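You operate a simulated robot arm through the tools that you are given. There is no shell and no other tool.

You run a simulated robot arm. Do the job below in one go: nothing can be reset, and whatever is moved stays where it is left.

JOB
Vent the vacuum box and move its stub to the carousel's green cell.
Fine: vent knob to VENT, lock paddle up, lid open; brake at tight before you seat it.

It is judged by the outcome, as a careful person would: the job done as asked, and still so three seconds after it is handed in. It fails if anything else is knocked over, pushed out of place, dropped, spilled or broken. A push-on lid holds only when it is set on centred and level and pressed home; a screw cap is set on level and turned clockwise until tight.

ROBOT AND FRAMES
A 7-joint arm with a three-finger gripper, fixed in place. Base frame: the origin is at the foot of the arm, x ahead of it, y to its left, z up; the work surface is at about z = 760. Units: mm, degrees, N and s.
With the tool pointing down near the work surface it reaches from about 500 to 940 mm from the base axis. Its first joint turns from -166.0 to 166.0 degrees. Payload 2.69 kg.
The tool frame sits at the grasp point between the pads (the TCP): z along the fingers, y along the line on which they close. The tips reach 29 mm beyond it. Largest opening 120 mm; the body of the gripper starts 78 mm behind the TCP.
Orientation is that of the tool frame in the base frame, as a unit quaternion [x, y, z, w]. With the fingers straight down and closing along the base's y, the tool's x points along the base's -x, its y along +y and its z along -z.

CONTROLS
- The arm moves only by the tool drive_tool. Its argument "moves" is a list that holds one entry, the list of rows, each a list of 7 numbers: the shift along the base's x, y, z in m, then the turn, a rotation vector about the base's x, y, z in degrees, then the gripper command, from -1 (fully open) to 1 (shut), values between in proportion. In form: [[[x, y, z, rx, ry, rz, gripper], ...]]. A call has 1 to 20 rows; each row shifts and turns the commanded pose from where the row before left it. Rows are played at 5 a second. More than 50 mm and 8.6 degrees between two rows, or a gripper value outside its range, and nothing of the call is played. Where a pose cannot be reached the arm comes as near as it can. A force on the tool above 40 N (or 10 N above the force at the start of the call, whichever is more), or a blocked arm, ends the call early, and 0.2 s more pass. The fingers move at their own pace and stop on an object; they squeeze with about 30 N. The grip force told is the motor's: it shows also when the fingers shut on nothing. Time passes only in rows, and 0.2 s behind the last, so rows that do not move let the fingers close. It gives the time, the measured TCP pose, the force on the tool (base axes), the opening and the grip force at its end, in the units of the frame above (readings bear some noise), with the torque about the TCP (base axes, N m) and any sound that the robot's microphone picked up, and new pictures: "views" is both (left out), scene, wrist or none.
- Cameras (640 x 400 px; columns grow to the right, rows downward): "scene" is fixed at [218.5, -648.5, 1501.2]; the picture's right is [0.90, -0.43, 0.00], its down [-0.24, -0.50, -0.83] and it looks along [0.35, 0.75, -0.56] (base axes); focal length 364 px, centre (320, 200). "wrist" rides on the gripper at [63, 0, -104] in the tool frame; the picture's right is [0.01, 1.00, 0.00], its down [-0.83, 0.00, -0.56] and it looks along [-0.56, 0.00, 0.83] (tool axes); focal length 275 px, centre (320, 200).
- slide_trunk(by): slides the trunk up (or, below 0, down) by that many mm; the arm rides with it, the base frame stays. It gives what a move gives, with no picture.
- pixel_to_xyz(camera, pixels): for up to 12 pixels [column, row] of the newest picture of that camera ("zoom" is the newest enlarged one), the place [x, y, z] in the base frame of the surface seen there, good to about 2 mm. No time passes.
- inspect(camera, box): a new picture of the part [left, top, right, bottom] of that camera's present view, enlarged. No time passes.
- sign_off(): hands the job in; it is judged then, once.

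Leave the gripper open and the arm clear of the work at the hand-in unless told otherwise.

The tools are called as name(argument=value, ...) on one line, values as JSON. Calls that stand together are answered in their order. drive_tool: Moves the arm, as the interface text tells. Its arguments: {"type":"object","properties":{"moves":{"type":"array"},"views":{"type":"string","enum":["both","scene","wrist","none"]}},"required":["moves"]} The other tools are called the same way: slide_trunk (by) slides the trunk up or down; pixel_to_xyz (camera, pixels) gives the place of the surface under pixels of a picture; inspect (camera, box) takes an enlarged picture of a part of a camera's view; sign_off () hands the job in.

At the start:

```text
time_s: 0.0
eef_pos: [527.5, 227.1, 1025.0]
ee_rot: [0.0, 1.0, 0.0, 0.0]
force: [0.1, 0.5, 0.4]
ft_torque: [0.01, 0.01, -0.01]
opening: 120.1
gripper_force: 0.1
trunk travel left (down, up): [-575.0, 38.0]
```

scene: 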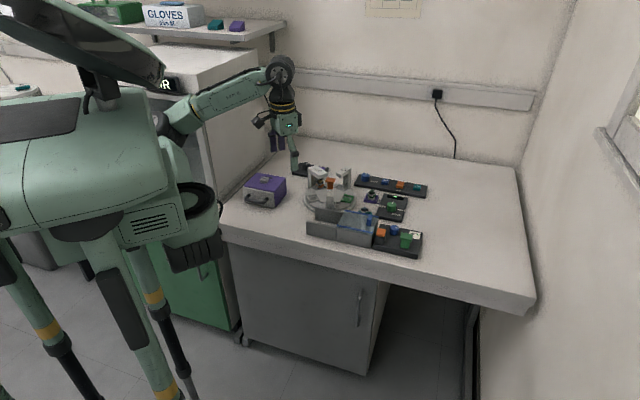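
wrist: 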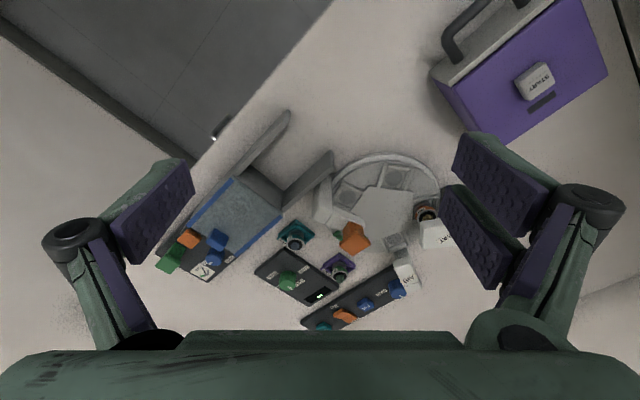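

I start by looking closely at the work area in the scene picture (around columns 230-440, rows 150-265) and in the wrist picture.

inspect(camera="scene", box=[290, 160, 430, 260])

inspect(camera="wrist", box=[140, 100, 300, 300])

inspect(camera="wrist", box=[240, 140, 480, 340])

```text
4.00 times, centred on (360, 210) of scene
```

zoom: 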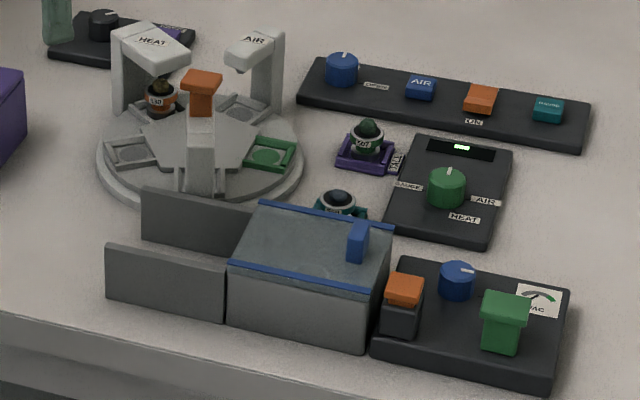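

```text
2.00 times, centred on (220, 200) of wrist
```

zoom: 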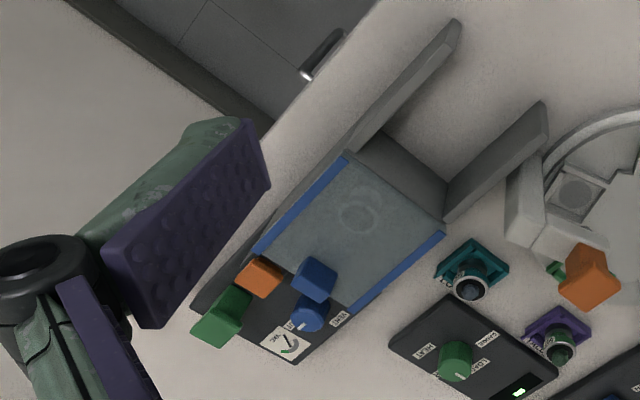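

```text
2.00 times, centred on (360, 240) of wrist
```

zoom: 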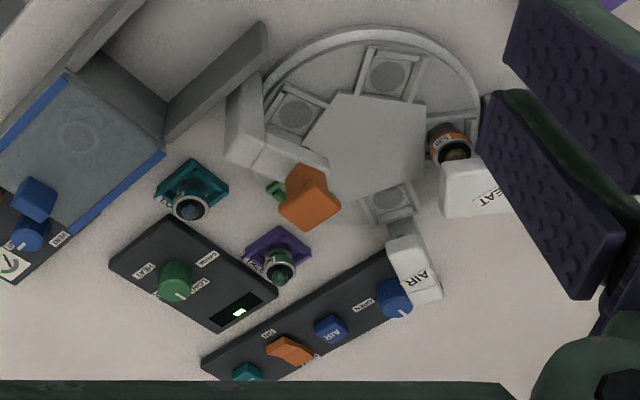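

The vacuum box (glass lid with a blue grip) has a panel with orange, blue and green controls; next to it is the carousel with an orange-topped arm. I zoom further in on each to read the labels.

inspect(camera="scene", box=[368, 215, 432, 260])

inspect(camera="scene", box=[300, 160, 370, 215])

inspect(camera="scene", box=[350, 170, 430, 225])

inspect(camera="scene", box=[240, 140, 340, 215])

```text
8.89 times, centred on (400, 238) of scene
```

zoom: 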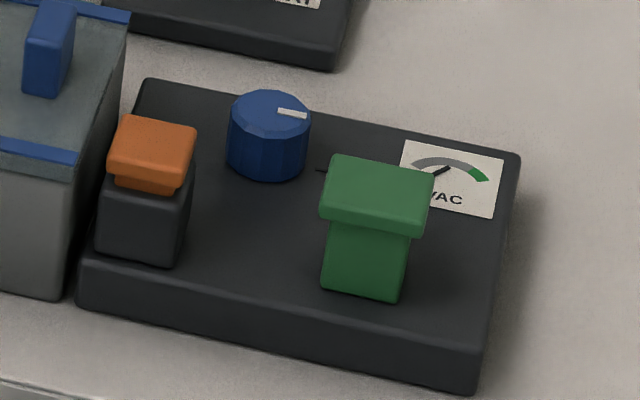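

```text
7.27 times, centred on (335, 188) of scene
```

zoom: 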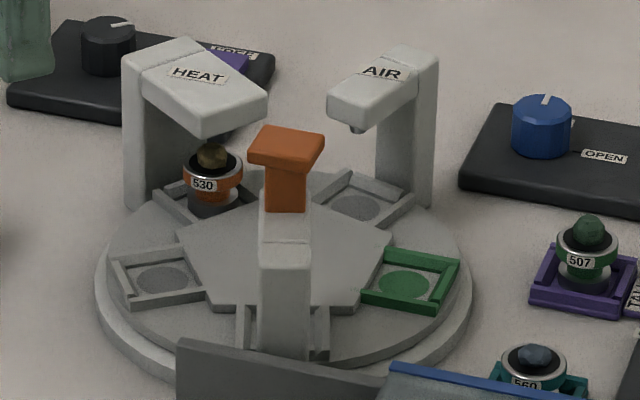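

```text
7.27 times, centred on (390, 198) of scene
```

zoom: 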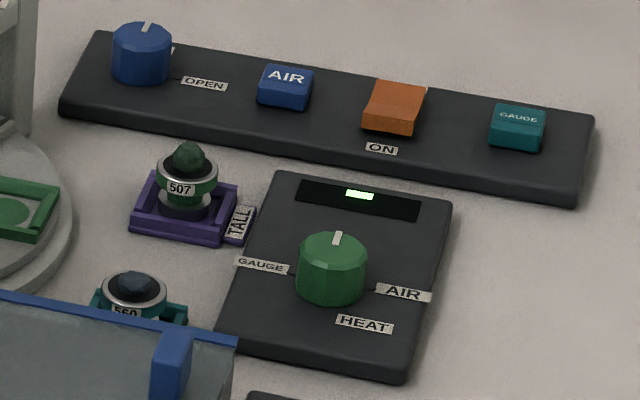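

```text
5.33 times, centred on (290, 178) of scene
```

zoom: 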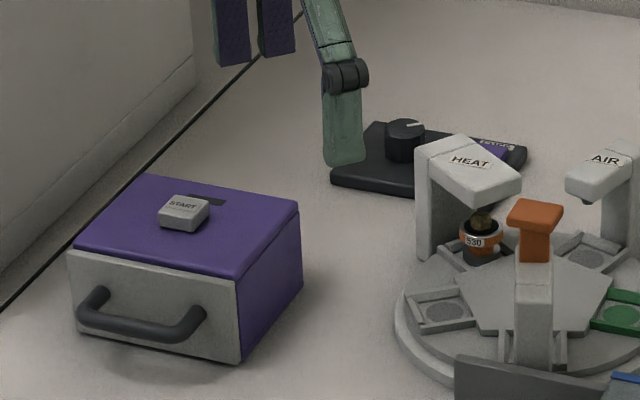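

In the last zoom there is a black knob and a purple key on a panel partly hidden behind a finger. I get the places of the main features from the scene picture, then move to see the hidden panel.

pixel_to_xyz(camera="scene", pixels=[[316, 166], [385, 232], [396, 227], [406, 237], [385, 235], [369, 222], [351, 198], [330, 190], [334, 183], [306, 228], [318, 213], [340, 245]])

pixel_to_xyz(camera="wrist", pixels=[[190, 237], [216, 238], [170, 258], [237, 207], [205, 268], [293, 235], [340, 270], [353, 238], [383, 205], [285, 118], [330, 160], [402, 272]])

```text
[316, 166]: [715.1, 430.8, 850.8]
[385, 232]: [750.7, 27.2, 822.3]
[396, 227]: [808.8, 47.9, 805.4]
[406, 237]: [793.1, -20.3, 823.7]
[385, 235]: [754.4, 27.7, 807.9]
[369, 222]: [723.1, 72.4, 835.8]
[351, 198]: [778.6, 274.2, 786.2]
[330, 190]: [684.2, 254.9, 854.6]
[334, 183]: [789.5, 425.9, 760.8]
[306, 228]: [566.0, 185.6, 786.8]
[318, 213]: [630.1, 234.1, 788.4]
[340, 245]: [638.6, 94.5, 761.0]
```

```text
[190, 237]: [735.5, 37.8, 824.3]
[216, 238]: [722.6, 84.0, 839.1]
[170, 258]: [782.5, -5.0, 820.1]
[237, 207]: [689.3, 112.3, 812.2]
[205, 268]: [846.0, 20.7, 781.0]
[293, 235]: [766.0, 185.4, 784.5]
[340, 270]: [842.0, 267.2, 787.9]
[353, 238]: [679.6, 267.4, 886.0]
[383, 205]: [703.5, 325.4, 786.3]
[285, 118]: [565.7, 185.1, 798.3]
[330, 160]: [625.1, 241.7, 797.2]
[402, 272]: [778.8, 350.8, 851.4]
```

I move the wrist camera over the vacuum box panel (staying high, z about 1000) to get a good look.

drive_tool(moves=[[[0.02, -0.04, 0, 0, 0, 0, -1], [0.02, -0.04, 0, 0, 0, 0, -1], [0.02, -0.04, -0.005, 0, 0, 0, -1], [0.02, -0.04, -0.01, 0, 0, 0, -1], [0.02, -0.037, -0.01, 0, 0, 0, -1], [0, 0, 0, 0, 0, 0, -1]]])

```text
time_s: 1.4
eef_pos: [628.1, 31.3, 1000.1]
ee_rot: [-0.001, 1.0, 0.0, 0.0]
force: [-0.3, 0.2, 0.5]
ft_torque: [0.0, 0.03, 0.01]
opening: 119.9
gripper_force: 0.1
trunk travel left (down, up): [-575.0, 38.0]
```

scene: 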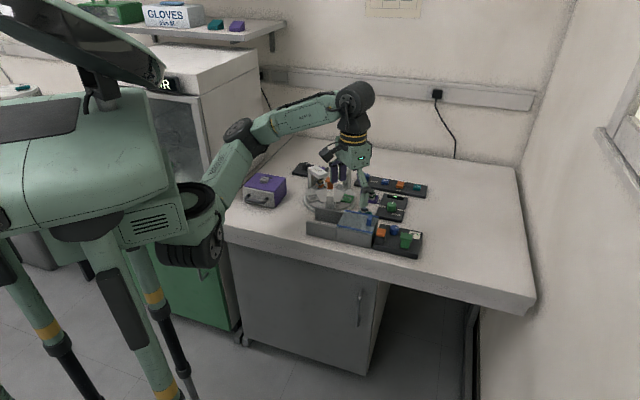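
wrist: 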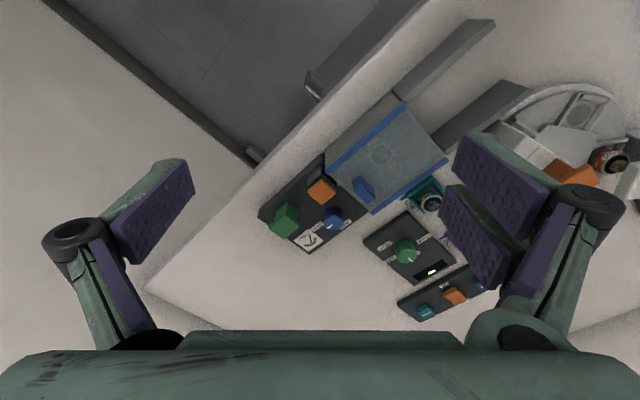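

The panel is now centred in the wrist view; I zoom in on columns 250-450, rows 90-290, and on the newly uncovered black-knob panel in the scene view near (303, 168).

inspect(camera="wrist", box=[250, 150, 370, 260])

inspect(camera="wrist", box=[320, 90, 480, 220])

inspect(camera="scene", box=[285, 155, 335, 190])

inspect(camera="wrist", box=[350, 200, 500, 330])

```text
3.64 times, centred on (310, 205) of wrist
```

zoom: 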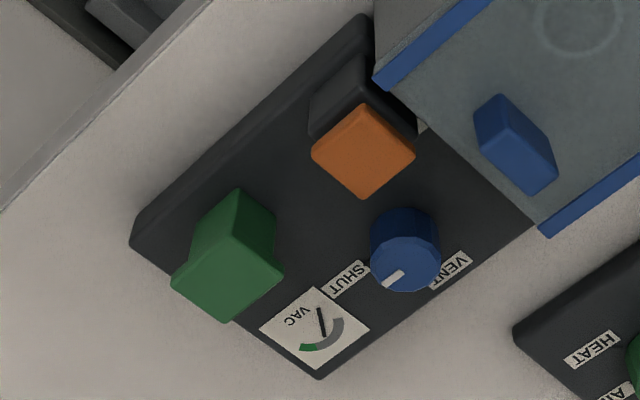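

```text
3.08 times, centred on (400, 155) of wrist
```

zoom: 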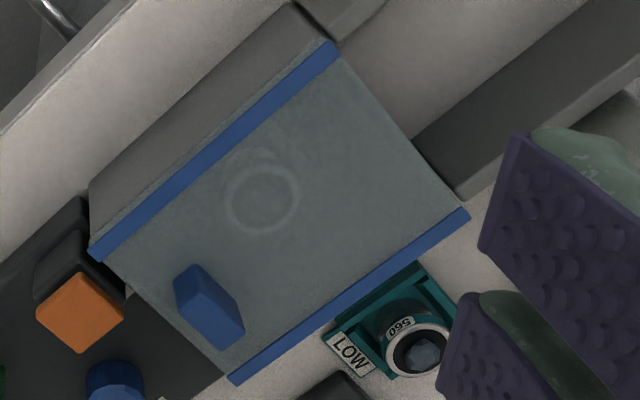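

```text
11.43 times, centred on (310, 172) of scene
```

zoom: 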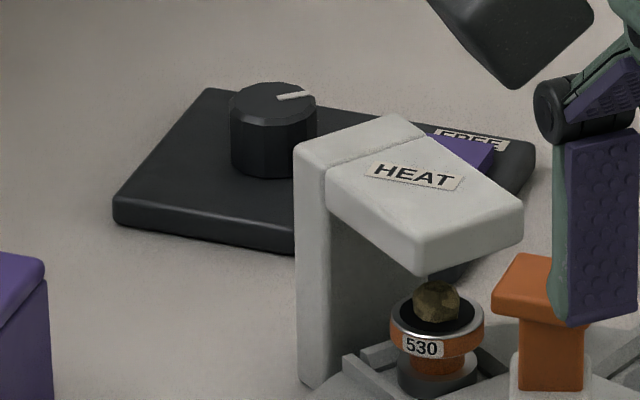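

```text
3.08 times, centred on (425, 265) of wrist
```

zoom: 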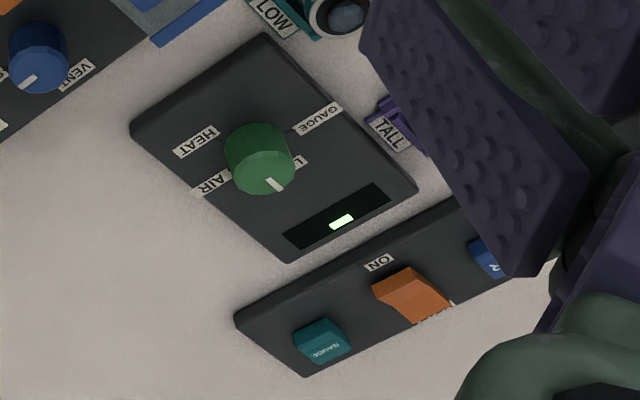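

The blue knob sits between SHUT and VENT and points at SHUT now; the orange block stands on a black post beside the lid. I go closer (z 900) to see the paddles well.

drive_tool(moves=[[[0.02, -0.005, -0.025, 0, 0, 0, -1], [0.02, -0.005, -0.025, 0, 0, 0, -1], [0.02, 0, -0.025, 0, 0, 0, -1], [0.02, 0, -0.025, 0, 0, 0, -1], [0, 0, 0, 0, 0, 0, -1]]], views="wrist")

```text
time_s: 2.6
eef_pos: [707.7, 20.7, 900.2]
ee_rot: [0.0, 1.0, 0.0, 0.0]
force: [-0.5, 0.7, 0.1]
ft_torque: [0.0, -0.01, -0.02]
opening: 119.9
gripper_force: 0.1
trunk travel left (down, up): [-575.0, 38.0]
```

wrist: 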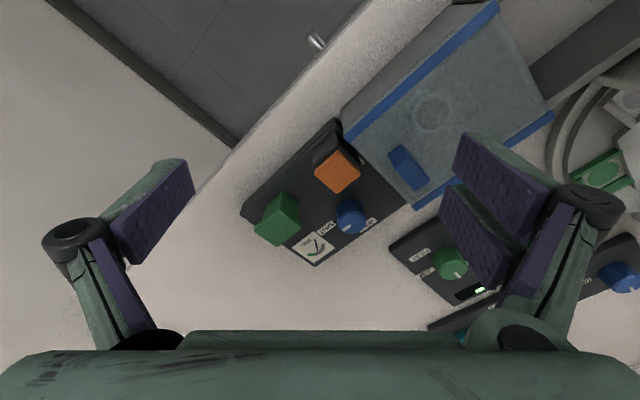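

inspect(camera="wrist", box=[235, 110, 395, 270])

inspect(camera="wrist", box=[330, 20, 550, 220])

inspect(camera="scene", box=[300, 190, 430, 265])

```text
2.50 times, centred on (315, 190) of wrist
```

zoom: 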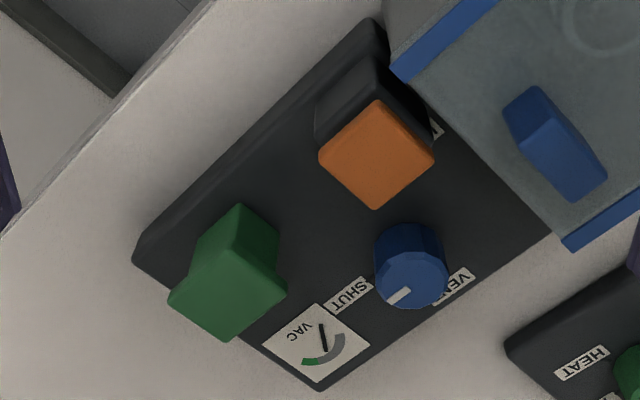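

```text
2.00 times, centred on (440, 120) of wrist
```

zoom: 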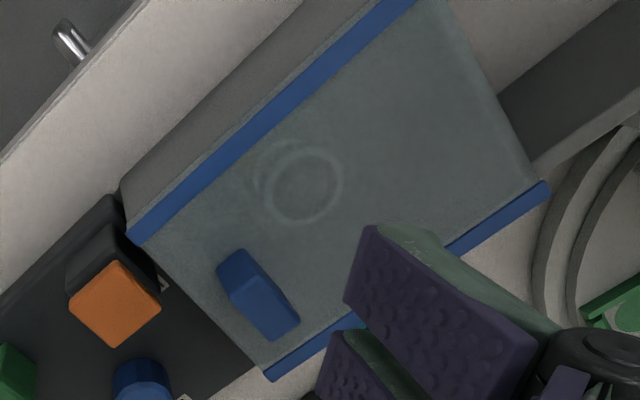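

```text
4.92 times, centred on (365, 228) of scene
```

zoom: 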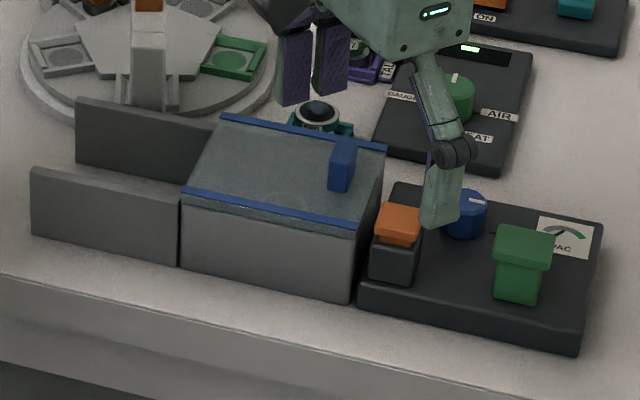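

There's a small label half hidden under the orange part. I tilt the tool (fingers forward-down) and pull back to see the panel from a lower angle.

drive_tool(moves=[[[-0.03, 0, 0.01, 0, -7.5, 0, -1], [-0.03, 0, 0, 0, -7.5, 0, -1], [-0.03, 0, -0.01, 0, -7.5, 0, -1], [-0.03, 0, -0.01, 0, -7.5, 0, -1], [0, 0, 0, 0, 0, 0, -1]]], views="wrist")

```text
time_s: 3.8
eef_pos: [597.0, 21.7, 893.2]
ee_rot: [-0.001, 0.966, 0.0, 0.258]
force: [-0.2, 0.1, 0.1]
ft_torque: [-0.04, -0.04, 0.0]
opening: 120.3
gripper_force: 0.1
out of reach, approached as far as the arm can: row 4
trunk travel left (down, up): [-575.0, 38.0]
```

wrist: 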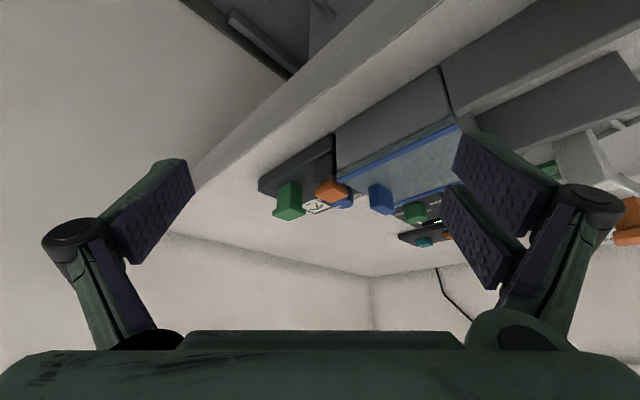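

inspect(camera="wrist", box=[250, 130, 470, 270])

inspect(camera="wrist", box=[250, 140, 360, 230])

```text
2.86 times, centred on (360, 200) of wrist
```

zoom: 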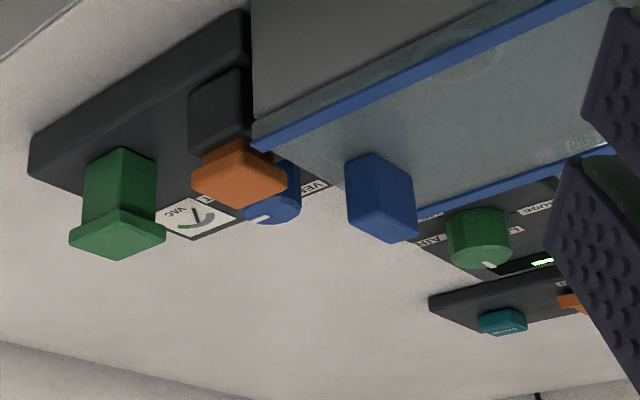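

```text
4.44 times, centred on (305, 185) of wrist
```

zoom: 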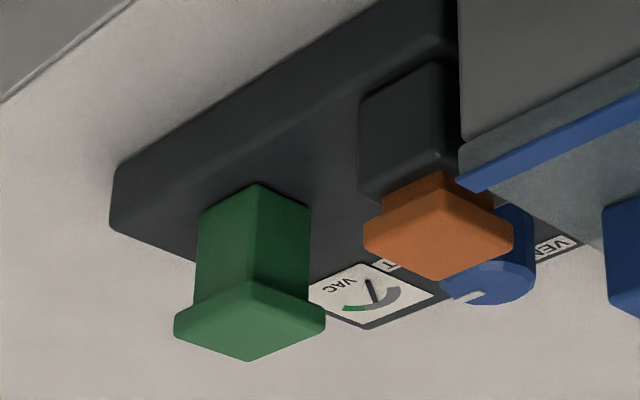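

The orange T-shaped paddle sits low in a black housing beside the lid; the green T stands tall on the panel. I now tilt the camera to look straight down over the panel to read labels near the housing.

drive_tool(moves=[[[0.01, 0, 0.03, 0, 8, 0, -1], [0.02, 0, 0.03, 0, 8, 0, -1], [0.02, 0, 0.02, 0, 8, 0, -1], [0.02, 0, 0.0, 0, 8, 0, -1], [0.02, 0, 0.0, 0, 8, 0, -1], [0.02, 0, 0.0, 0, 8, 0, -1], [0.02, 0.01, 0.0, 0, 8, 0, -1], [0.02, 0.01, 0.0, 0, 8, 0, -1], [0, 0, 0, 0, 0, 0, -1]]], views="wrist")

```text
time_s: 5.8
eef_pos: [744.8, 38.8, 958.0]
ee_rot: [0.001, 0.957, 0.0, -0.289]
force: [-0.6, 0.1, 0.6]
ft_torque: [0.06, 0.01, -0.01]
opening: 120.0
gripper_force: 0.0
out of reach, approached as far as the arm can: row 8
trunk travel left (down, up): [-575.0, 38.0]
```

wrist: 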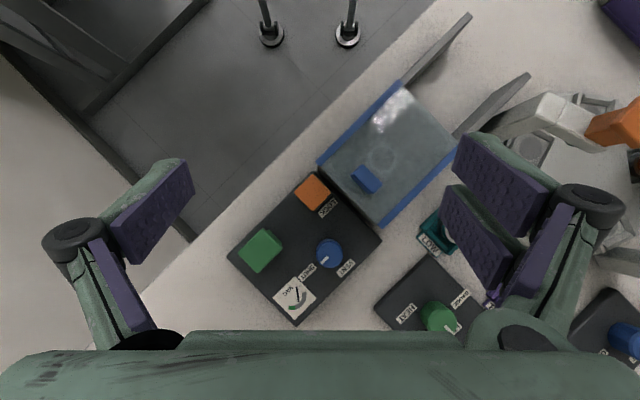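

inspect(camera="wrist", box=[225, 165, 385, 325])

inspect(camera="wrist", box=[300, 70, 480, 240])

pixel_to_xyz(camera="wrist", pixels=[[314, 190], [262, 249], [329, 253], [362, 172], [373, 186], [317, 163], [400, 85], [378, 223], [458, 142], [380, 155], [293, 300], [325, 205]])

```text
2.50 times, centred on (305, 245) of wrist
```

zoom: 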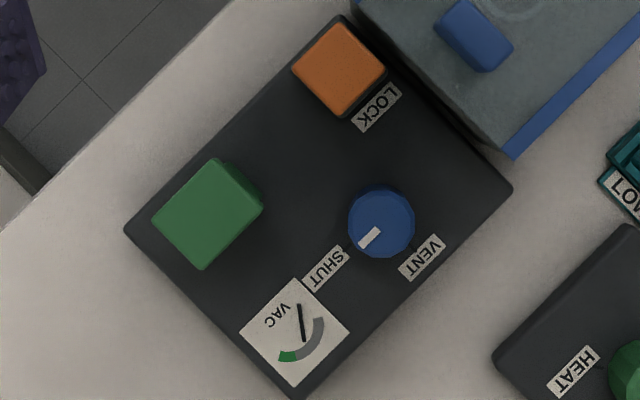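

```text
2.35 times, centred on (390, 155) of wrist
```

zoom: 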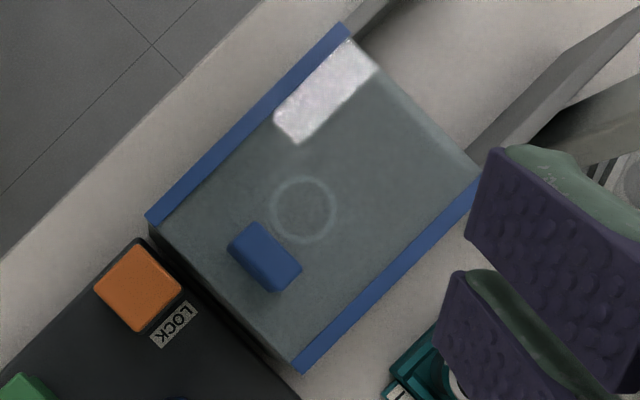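

```text
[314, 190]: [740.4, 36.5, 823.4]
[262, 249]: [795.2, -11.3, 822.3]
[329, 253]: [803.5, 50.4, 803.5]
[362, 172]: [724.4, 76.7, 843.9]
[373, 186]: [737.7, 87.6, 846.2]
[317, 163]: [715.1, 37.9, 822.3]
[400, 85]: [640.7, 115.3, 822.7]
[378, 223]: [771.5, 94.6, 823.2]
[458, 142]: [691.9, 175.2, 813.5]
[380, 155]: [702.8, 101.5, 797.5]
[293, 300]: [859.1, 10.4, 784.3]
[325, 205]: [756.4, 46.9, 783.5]
```

Orange is labelled LOCK; the knob reads SHUT now. Next I check the brake panel behind the carousel: I query its positions in the scene picture.

pixel_to_xyz(camera="scene", pixels=[[306, 164], [300, 172], [325, 168], [330, 167], [321, 173], [334, 176], [346, 172], [295, 163], [329, 184], [352, 195]])

inspect(camera="scene", box=[280, 150, 380, 220])

```text
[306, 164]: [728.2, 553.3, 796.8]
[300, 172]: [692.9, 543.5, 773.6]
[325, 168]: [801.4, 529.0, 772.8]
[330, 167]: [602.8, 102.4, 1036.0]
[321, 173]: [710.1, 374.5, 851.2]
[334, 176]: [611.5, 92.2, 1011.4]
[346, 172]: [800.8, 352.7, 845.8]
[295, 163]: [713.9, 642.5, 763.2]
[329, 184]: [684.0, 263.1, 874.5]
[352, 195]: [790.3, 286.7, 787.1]
```

```text
5.71 times, centred on (330, 185) of scene
```

zoom: 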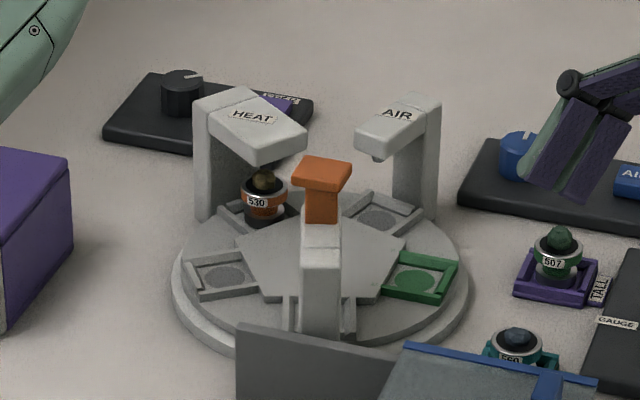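

The brake panel sits behind the HEAT post at about (690-810, 530-620). I swing over there at safe height, levelling the tool again.

drive_tool(moves=[[[-0.01, 0.0, 0.01, 0, -6.8, 0, -1], [-0.015, 0.04, 0.01, 0, -6.8, 0, -1], [-0.015, 0.045, 0, 0, -6.8, 0, -1], [-0.015, 0.045, 0, 0, -6.8, 0, -1], [-0.015, 0.045, 0, 0, -6.8, 0, -1], [-0.015, 0.045, 0, 0, 0, 0, -1], [-0.015, 0.045, 0, 0, 0, 0, -1], [-0.015, 0.045, 0, 0, 0, 0, -1], [-0.015, 0.045, 0, 0, 0, 0, -1], [-0.015, 0.045, 0, 0, 0, 0, -1], [0, 0.04, 0, 0, 0, 0, -1], [0, 0, 0, 0, 0, 0, -1]]])

```text
time_s: 8.4
eef_pos: [599.4, 482.4, 978.0]
ee_rot: [-0.001, 1.0, 0.0, -0.001]
force: [-0.1, 0.0, 1.1]
ft_torque: [0.0, 0.01, 0.0]
opening: 120.1
gripper_force: 0.2
trunk travel left (down, up): [-575.0, 38.0]
```

scene: 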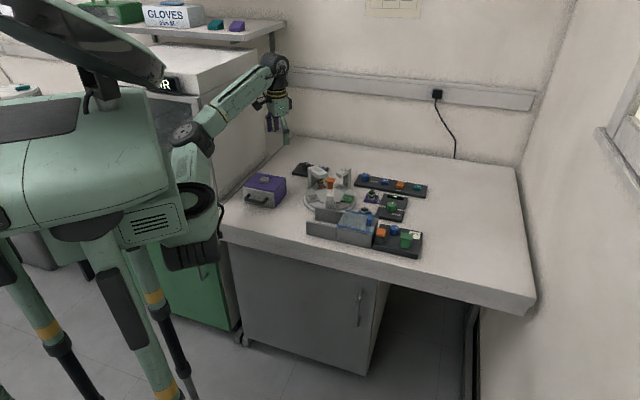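
wrist: 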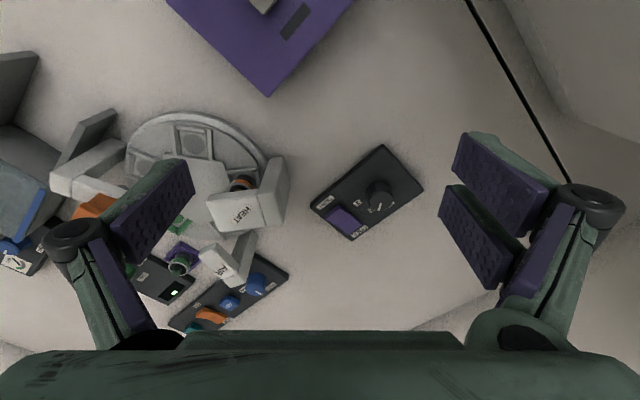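

inspect(camera="wrist", box=[300, 135, 430, 250])

inspect(camera="wrist", box=[110, 90, 310, 340])

pixel_to_xyz(camera="wrist", pixels=[[378, 195], [388, 198], [345, 220], [352, 212], [322, 200], [358, 232], [383, 147], [423, 188], [312, 203], [352, 238], [345, 175], [333, 225]])

```text
3.48 times, centred on (365, 192) of wrist
```

zoom: 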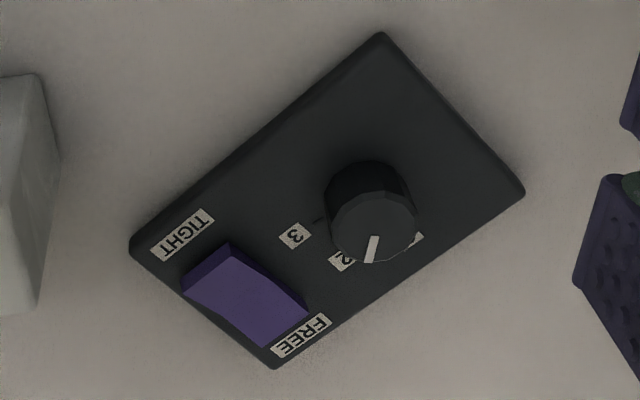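

```text
1.60 times, centred on (210, 215) of wrist
```

zoom: 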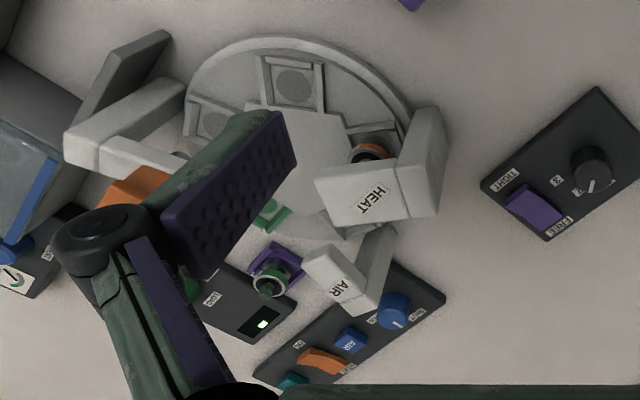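

```text
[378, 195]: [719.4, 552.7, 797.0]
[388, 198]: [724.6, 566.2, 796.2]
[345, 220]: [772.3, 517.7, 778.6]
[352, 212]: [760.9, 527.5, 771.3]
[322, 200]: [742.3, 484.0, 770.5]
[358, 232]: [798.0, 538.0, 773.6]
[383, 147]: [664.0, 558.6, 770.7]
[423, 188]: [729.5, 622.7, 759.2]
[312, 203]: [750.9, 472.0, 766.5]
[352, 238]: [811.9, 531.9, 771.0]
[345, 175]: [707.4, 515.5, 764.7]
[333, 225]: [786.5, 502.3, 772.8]
```

The purple rocker lies between TIGHT and FREE. I measure its two ends' heights to know which is pressed.

pixel_to_xyz(camera="wrist", pixels=[[338, 208], [333, 213], [341, 213], [337, 218], [344, 218], [341, 223], [348, 222], [345, 227], [351, 225], [348, 231]])

inspect(camera="wrist", box=[310, 190, 375, 245])

```text
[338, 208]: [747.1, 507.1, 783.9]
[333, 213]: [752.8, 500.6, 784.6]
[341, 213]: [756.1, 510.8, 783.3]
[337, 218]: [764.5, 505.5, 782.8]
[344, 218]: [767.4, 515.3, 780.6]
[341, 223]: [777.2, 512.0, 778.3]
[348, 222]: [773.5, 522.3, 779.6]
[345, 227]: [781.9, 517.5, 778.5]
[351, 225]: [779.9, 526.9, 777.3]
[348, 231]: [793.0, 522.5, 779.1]
```

```text
7.27 times, centred on (342, 218) of wrist
```

zoom: 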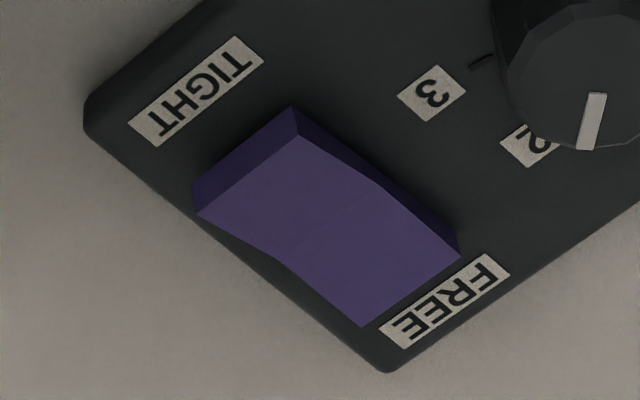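

The TIGHT end is high (784) and FREE is pressed (777). I close the fingers and come down over the TIGHT end at about (752, 505), stopping at z 835 first.

drive_tool(moves=[[[0.038, 0.0055, -0.02, 0, 0, 0, 1], [0.038, 0.0055, -0.02, 0, 0, 0, 1], [0.038, 0.0055, -0.02, 0, 0, 0, 1], [0.038, 0.0055, -0.02, 0, 0, 0, 1], [0, 0, -0.02, 0, 0, 0, 1], [0, 0, -0.02, 0, 0, 0, 1], [0, 0, -0.02, 0, 0, 0, 1], [0, 0, 0, 0, 0, 0, 1]]])

```text
time_s: 10.2
eef_pos: [736.8, 494.3, 837.1]
ee_rot: [-0.001, 1.0, 0.0, 0.0]
force: [-0.2, 0.3, 0.1]
ft_torque: [-0.02, 0.01, 0.01]
opening: 0.0
gripper_force: 16.7
out of reach, approached as far as the arm can: row 4
trunk travel left (down, up): [-575.0, 38.0]
```

scene: 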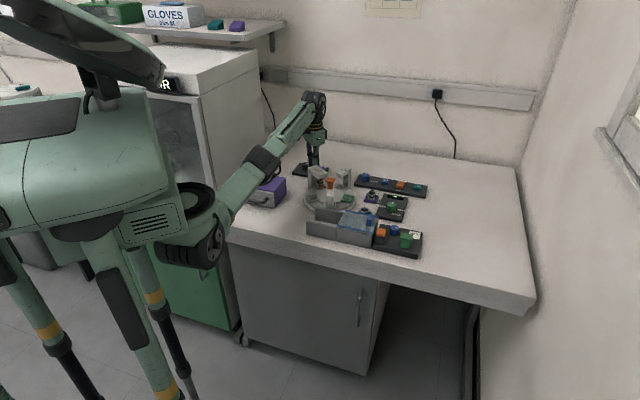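
wrist: 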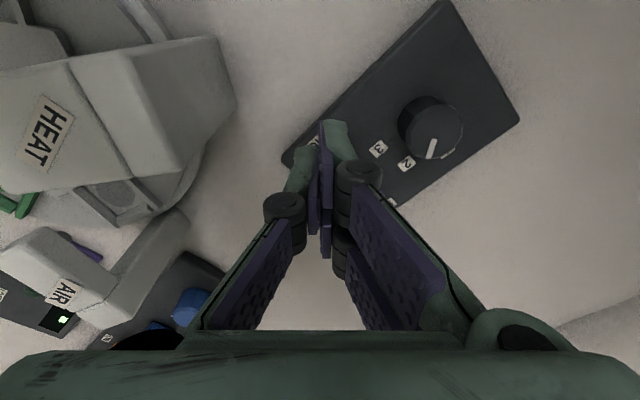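

The arm stopped short at (737, 494) — row 4 was out of reach at that height. Now lower, I try to move the remaining 15 mm out.

drive_tool(moves=[[[0.008, 0.006, 0, 0, 0, 0, 1], [0.007, 0.005, 0, 0, 0, 0, 1], [0, 0, 0, 0, 0, 0, 1]]], views="wrist")

```text
time_s: 11.0
eef_pos: [742.2, 501.6, 836.8]
ee_rot: [0.001, 1.0, 0.0, -0.001]
force: [0.4, 0.1, 0.7]
ft_torque: [0.01, -0.02, 0.02]
opening: 0.0
gripper_force: 28.7
out of reach, approached as far as the arm can: row 2
trunk travel left (down, up): [-575.0, 38.0]
```

wrist: 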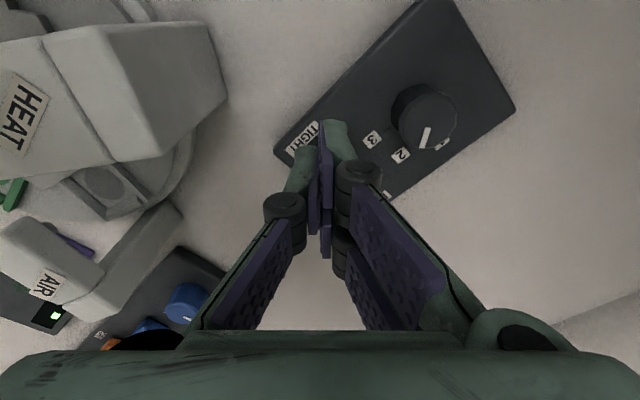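

Reach ends near radius 896 with the tool upright. I tilt the fingers 10 degrees outward (axis [0.56,-0.83,0]) to gain reach, and move the TCP out to about (755, 507) still at z 837.

drive_tool(moves=[[[0, 0, 0, 2.8, -4.15, 0, 1], [0, 0, 0, 2.8, -4.15, 0, 1], [0.007, 0.003, 0, 0, 0, 0, 1], [0.006, 0.003, 0, 0, 0, 0, 1], [0, 0, 0, 0, 0, 0, 1]]], views="wrist")

```text
time_s: 12.2
eef_pos: [757.0, 505.7, 839.3]
ee_rot: [0.0, 0.996, 0.049, 0.073]
force: [0.5, 0.0, -0.6]
ft_torque: [0.01, 0.0, 0.01]
opening: 0.0
gripper_force: 28.3
trunk travel left (down, up): [-575.0, 38.0]
```

wrist: 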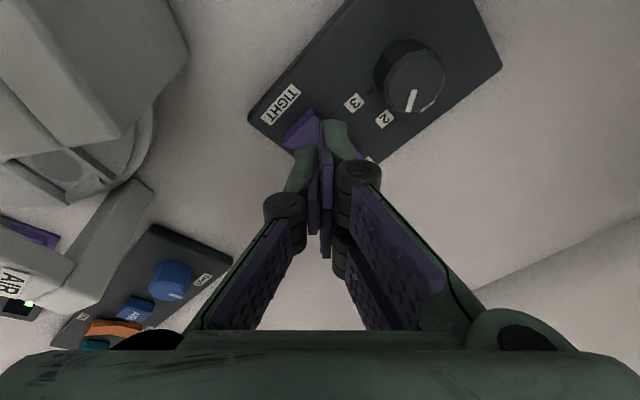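

The tip is above the TIGHT end; I zoom in to confirm before pressing.

inspect(camera="wrist", box=[240, 70, 400, 200])

inspect(camera="scene", box=[280, 130, 360, 190])

```text
3.08 times, centred on (320, 135) of wrist
```

zoom: 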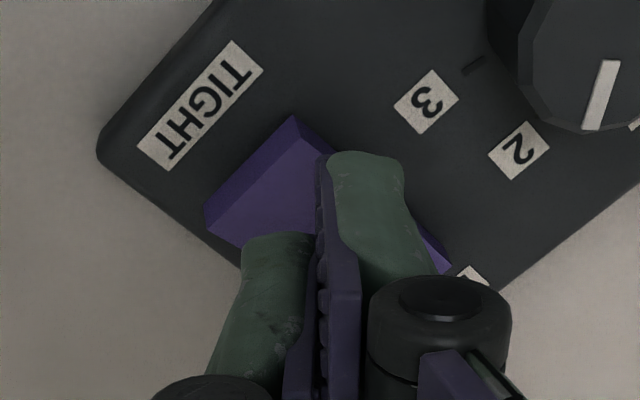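

```text
6.67 times, centred on (320, 160) of scene
```

zoom: 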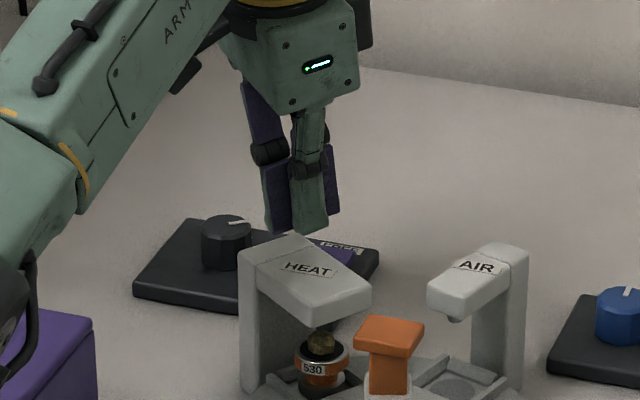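

Geometry says the tip's lower edge lands about 5 mm in from the TIGHT edge. I press down in small steps.

drive_tool(moves=[[[0, 0, -0.015, 0, 0, 0, 1], [0, 0, -0.008, 0, 0, 0, 1], [0, 0, -0.003, 0, 0, 0, 1], [0, 0, -0.003, 0, 0, 0, 1], [0, 0, -0.002, 0, 0, 0, 1], [0, 0, -0.002, 0, 0, 0, 1], [0, 0, 0, 0, 0, 0, 1]]], views="wrist")

```text
time_s: 13.8
eef_pos: [756.7, 506.9, 805.8]
ee_rot: [0.001, 0.996, 0.049, 0.074]
force: [-1.3, -0.7, 5.7]
ft_torque: [-0.04, 0.05, 0.03]
opening: 0.2
gripper_force: 28.8
trunk travel left (down, up): [-575.0, 38.0]
```

wrist: 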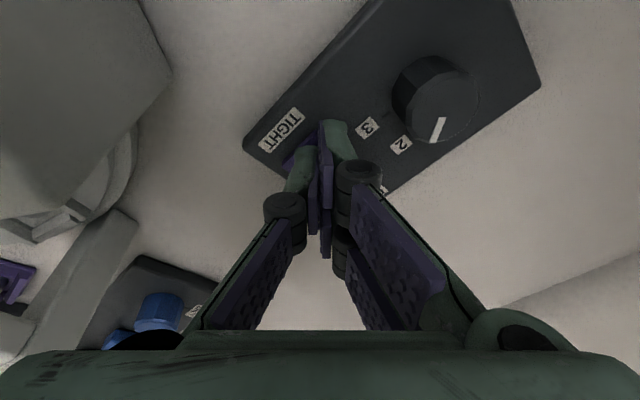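

Contact at about 6 N with the tip edge near z 775. I press 3 mm further in 1 mm steps.

drive_tool(moves=[[[0, 0, -0.001, 0, 0, 0, 1], [0, 0, -0.001, 0, 0, 0, 1], [0, 0, -0.001, 0, 0, 0, 1], [0, 0, 0, 0, 0, 0, 1]]], views="wrist")

inspect(camera="wrist", box=[240, 70, 400, 200])

```text
time_s: 14.8
eef_pos: [756.3, 505.9, 805.4]
ee_rot: [0.0, 0.996, 0.051, 0.075]
force: [1.9, -1.9, 20.3]
ft_torque: [-0.16, 0.04, 0.04]
opening: 0.0
gripper_force: 28.5
trunk travel left (down, up): [-575.0, 38.0]
```

wrist: 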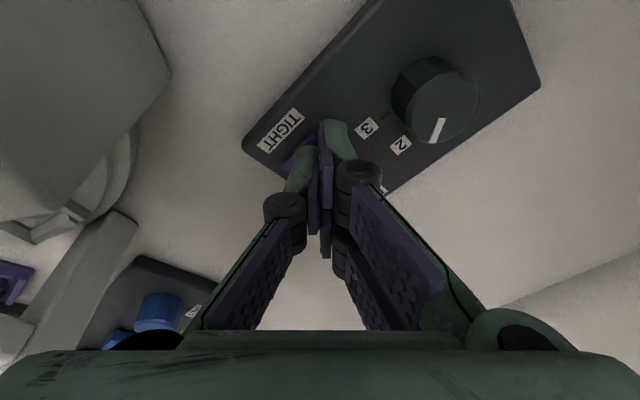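

```text
3.08 times, centred on (320, 135) of wrist
```

zoom: 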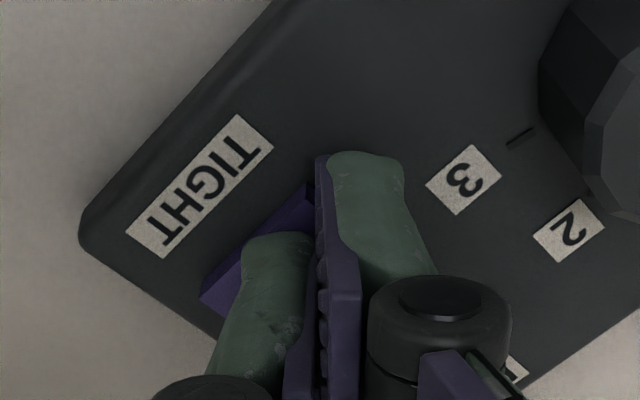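

20 N at a firm stop: the rocker seems pressed home. I lift off straight up, back off and look.

drive_tool(moves=[[[0, 0, 0.01, 0, 0, 0, 1], [0, 0, 0.03, 0, 0, 0, 1], [-0.01, -0.01, 0.03, -2.8, 4.15, 0, 1], [-0.03, -0.01, 0.03, -2.8, 4.15, 0, 1], [-0.03, -0.0, 0.03, 0, 0, 0, -1], [-0.04, -0.0, 0.03, 0, 0, 0, -1], [-0.04, 0, 0.0, 0, 0, 0, -1], [0, 0, 0, 0, 0, 0, -1]]], views="wrist")

inspect(camera="wrist", box=[280, 130, 440, 260])

```text
time_s: 16.6
eef_pos: [607.2, 485.9, 961.6]
ee_rot: [0.0, 1.0, -0.001, 0.001]
force: [-0.3, 0.1, -0.4]
ft_torque: [-0.01, -0.01, -0.01]
opening: 74.3
gripper_force: 0.0
trunk travel left (down, up): [-575.0, 38.0]
```

wrist: 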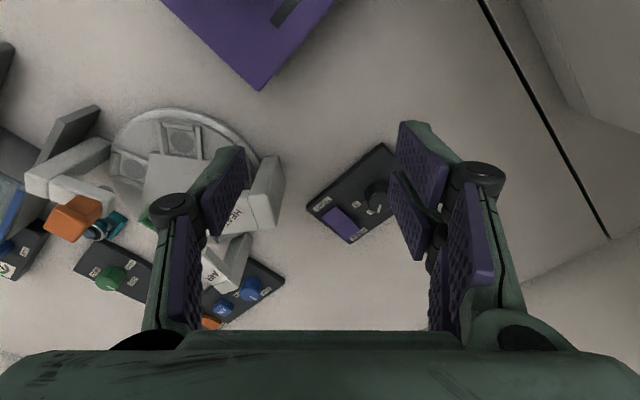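

```text
3.08 times, centred on (360, 195) of wrist
```

zoom: 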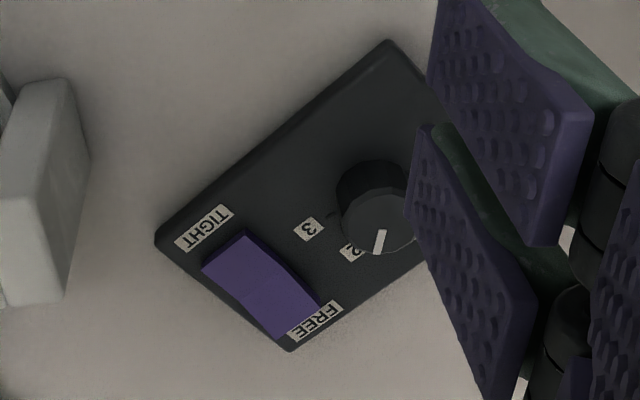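

The purple rocker now lies down at TIGHT and up at FREE. I confirm by heights, then head back to the vent knob.

pixel_to_xyz(camera="zoom", pixels=[[215, 265], [245, 240], [250, 300], [280, 285], [275, 325], [312, 300]])

inspect(camera="scene", box=[290, 165, 400, 235])

```text
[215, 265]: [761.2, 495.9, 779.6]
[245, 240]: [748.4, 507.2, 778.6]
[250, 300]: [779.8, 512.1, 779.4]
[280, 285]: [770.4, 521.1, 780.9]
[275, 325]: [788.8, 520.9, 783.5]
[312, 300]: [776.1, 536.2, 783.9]
```

```text
5.71 times, centred on (345, 200) of scene
```

zoom: 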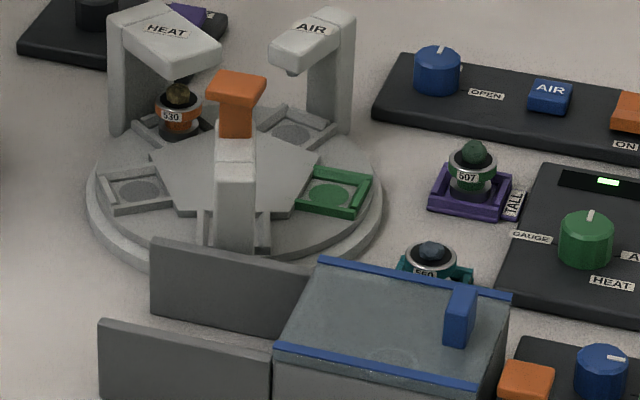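

Brake is at TIGHT (TIGHT end 779, FREE end 784). Next the vent knob at about (803.5, 50.4, top z 803.5): I fly there at z 960, turn the tool -45 degrees so the fingers close along the panel's short axis, and set the opening to about 56 mm.

drive_tool(moves=[[[0.0196, -0.0436, 0, 0, 0, -4.5, -1], [0.0196, -0.0436, 0, 0, 0, -4.5, -1], [0.0196, -0.0436, 0, 0, 0, -4.5, 0.067], [0.0196, -0.0436, 0, 0, 0, -4.5, 0.067], [0.0196, -0.0436, 0, 0, 0, -4.5, 0.067], [0.0196, -0.0436, 0, 0, 0, -4.5, 0.067], [0.0196, -0.0436, 0, 0, 0, -4.5, 0.067], [0.0196, -0.0436, 0, 0, 0, -4.5, 0.067], [0.0196, -0.0436, -0.01, 0, 0, -4.5, 0.067], [0.0196, -0.0436, -0.02, 0, 0, -4.5, 0.067], [0, 0, -0.03, 0, 0, 0, 0.067], [0, 0, 0, 0, 0, 0, 0.067]]])

```text
refused: row 10 steps farther than a row can; nothing moved
```

One row was slightly too long; I split it.

drive_tool(moves=[[[0.0196, -0.0436, 0, 0, 0, -4.5, -1], [0.0196, -0.0436, 0, 0, 0, -4.5, -1], [0.0196, -0.0436, 0, 0, 0, -4.5, 0.067], [0.0196, -0.0436, 0, 0, 0, -4.5, 0.067], [0.0196, -0.0436, 0, 0, 0, -4.5, 0.067], [0.0196, -0.0436, 0, 0, 0, -4.5, 0.067], [0.0196, -0.0436, 0, 0, 0, -4.5, 0.067], [0.0196, -0.0436, 0, 0, 0, -4.5, 0.067], [0.0196, -0.0436, 0, 0, 0, -4.5, 0.067], [0.0196, -0.0436, 0, 0, 0, -4.5, 0.067], [0, 0, -0.03, 0, 0, 0, 0.067], [0, 0, -0.03, 0, 0, 0, 0.067], [0, 0, 0, 0, 0, 0, 0.067]]])

```text
time_s: 19.4
eef_pos: [802.6, 50.4, 901.5]
ee_rot: [0.383, 0.924, 0.0, 0.0]
force: [-0.3, 0.5, 0.4]
ft_torque: [-0.02, 0.01, 0.0]
opening: 56.1
gripper_force: 0.0
trunk travel left (down, up): [-575.0, 38.0]
```

scene: 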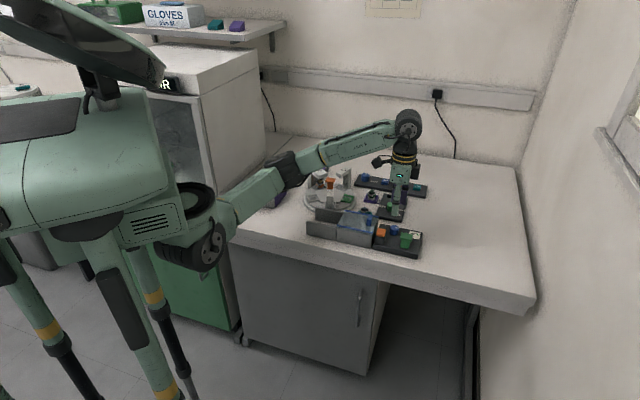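
wrist: 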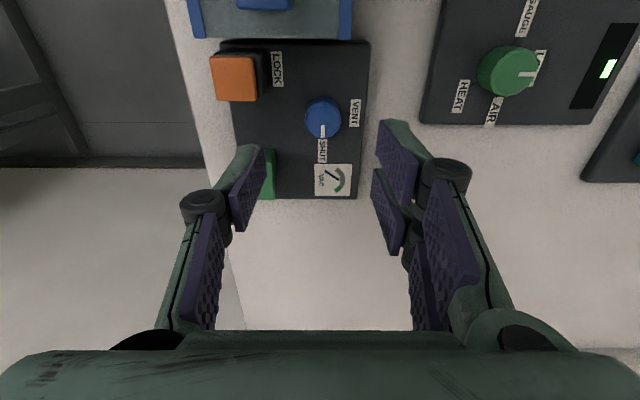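

Knob at (323, 118) in the wrist view, panel now square with the picture. I measure several points on the knob's top and check with a zoom.

pixel_to_xyz(camera="wrist", pixels=[[323, 120], [323, 130], [308, 118], [337, 118], [323, 108], [305, 120], [340, 120], [323, 137], [234, 78], [355, 110], [322, 150], [268, 175]])

inspect(camera="wrist", box=[200, 30, 380, 210])

```text
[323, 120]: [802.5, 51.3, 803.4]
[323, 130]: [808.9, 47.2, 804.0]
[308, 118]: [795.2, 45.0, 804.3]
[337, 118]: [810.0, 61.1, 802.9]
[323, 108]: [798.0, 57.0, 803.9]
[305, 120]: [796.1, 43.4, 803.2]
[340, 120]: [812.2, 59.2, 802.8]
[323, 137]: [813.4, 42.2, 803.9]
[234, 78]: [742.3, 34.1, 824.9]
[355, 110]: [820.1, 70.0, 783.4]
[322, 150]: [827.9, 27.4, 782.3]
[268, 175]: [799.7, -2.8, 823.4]
```

```text
2.22 times, centred on (290, 120) of wrist
```

zoom: 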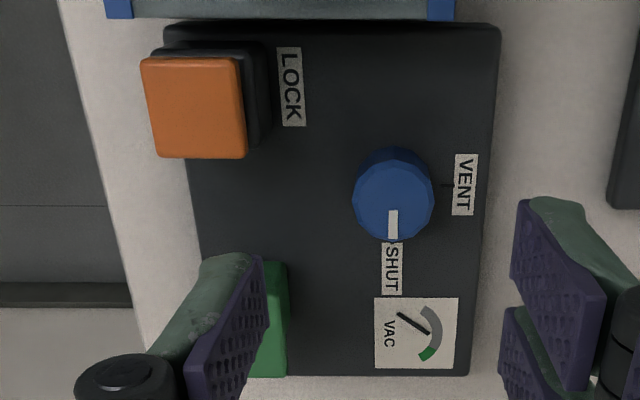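

Knob centre is about (803.3, 51.2), diameter about 25, pointer at SHUT, VENT tick 90° counter-clockwise. I narrow to 46 mm, centre and descend around the knob with tips at about z 786.

drive_tool(moves=[[[0.0007, 0.0008, -0.02, 0, 0, 0, 0.233], [0, 0, -0.02, 0, 0, 0, 0.233], [0, 0, -0.02, 0, 0, 0, 0.233], [0, 0, -0.015, 0, 0, 0, 0.233], [0, 0, -0.01, 0, 0, 0, 0.233], [0, 0, 0, 0, 0, 0, 0.233]]], views="wrist")

```text
time_s: 20.8
eef_pos: [802.0, 50.3, 815.5]
ee_rot: [0.382, 0.924, 0.001, 0.0]
force: [-0.5, 0.0, 0.0]
ft_torque: [-0.01, -0.01, -0.01]
opening: 45.8
gripper_force: 0.1
trunk travel left (down, up): [-575.0, 38.0]
```

wrist: 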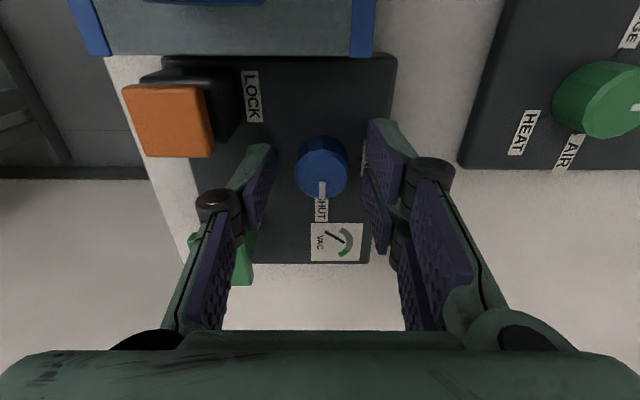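

Fingers straddle the knob. I re-measure its top to check centring before gripping.

pixel_to_xyz(camera="wrist", pixels=[[321, 175], [299, 175], [344, 175], [321, 193], [321, 160], [322, 155]])

inspect(camera="wrist", box=[230, 90, 410, 270])

```text
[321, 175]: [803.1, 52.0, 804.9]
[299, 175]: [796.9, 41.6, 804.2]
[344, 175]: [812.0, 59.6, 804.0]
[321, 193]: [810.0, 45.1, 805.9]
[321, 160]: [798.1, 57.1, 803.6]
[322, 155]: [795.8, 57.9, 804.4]
```

```text
2.22 times, centred on (320, 180) of wrist
```

zoom: 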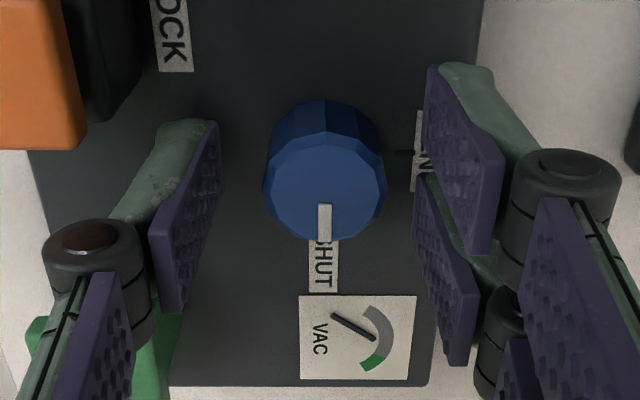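

Centred within 1 mm. I close on the knob.

drive_tool(moves=[[[0.0007, 0.0006, 0, 0, 0, 0, 1], [0, 0, 0, 0, 0, 0, 1], [0, 0, 0, 0, 0, 0, 1], [0, 0, 0, 0, 0, 0, 1]]], views="none")

```text
time_s: 21.8
eef_pos: [802.7, 52.0, 817.6]
ee_rot: [0.383, 0.924, 0.0, 0.0]
force: [-3.4, -0.3, -1.2]
ft_torque: [-0.12, 0.04, -0.01]
opening: 27.4
gripper_force: 44.8
trunk travel left (down, up): [-575.0, 38.0]
```

Gripped at 27.4 mm. I turn it counter-clockwise, first 48 degrees, watching torque.

drive_tool(moves=[[[0, 0, 0, 0, 0, 6, 1], [0, 0, 0, 0, 0, 6, 1], [0, 0, 0, 0, 0, 6, 1], [0, 0, 0, 0, 0, 6, 1], [0, 0, 0, 0, 0, 6, 1], [0, 0, 0, 0, 0, 6, 1], [0, 0, 0, 0, 0, 6, 1], [0, 0, 0, 0, 0, 6, 1], [0, 0, 0, 0, 0, 0, 1]]], views="wrist")

```text
time_s: 23.8
eef_pos: [802.7, 51.7, 816.5]
ee_rot: [-0.026, 1.0, -0.001, 0.0]
force: [-11.4, -17.0, -6.5]
ft_torque: [-0.4, 0.71, -0.07]
opening: 27.1
gripper_force: 44.8
trunk travel left (down, up): [-575.0, 38.0]
```

wrist: 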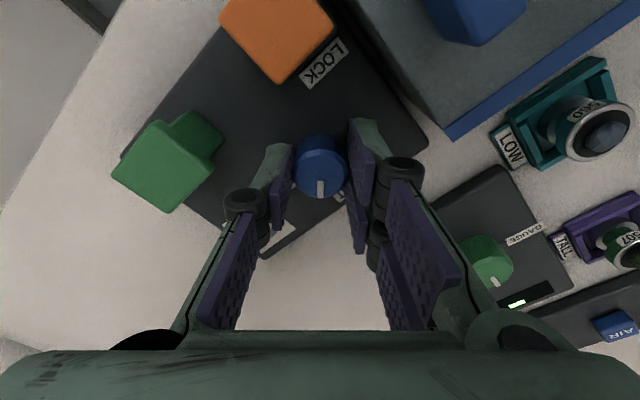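

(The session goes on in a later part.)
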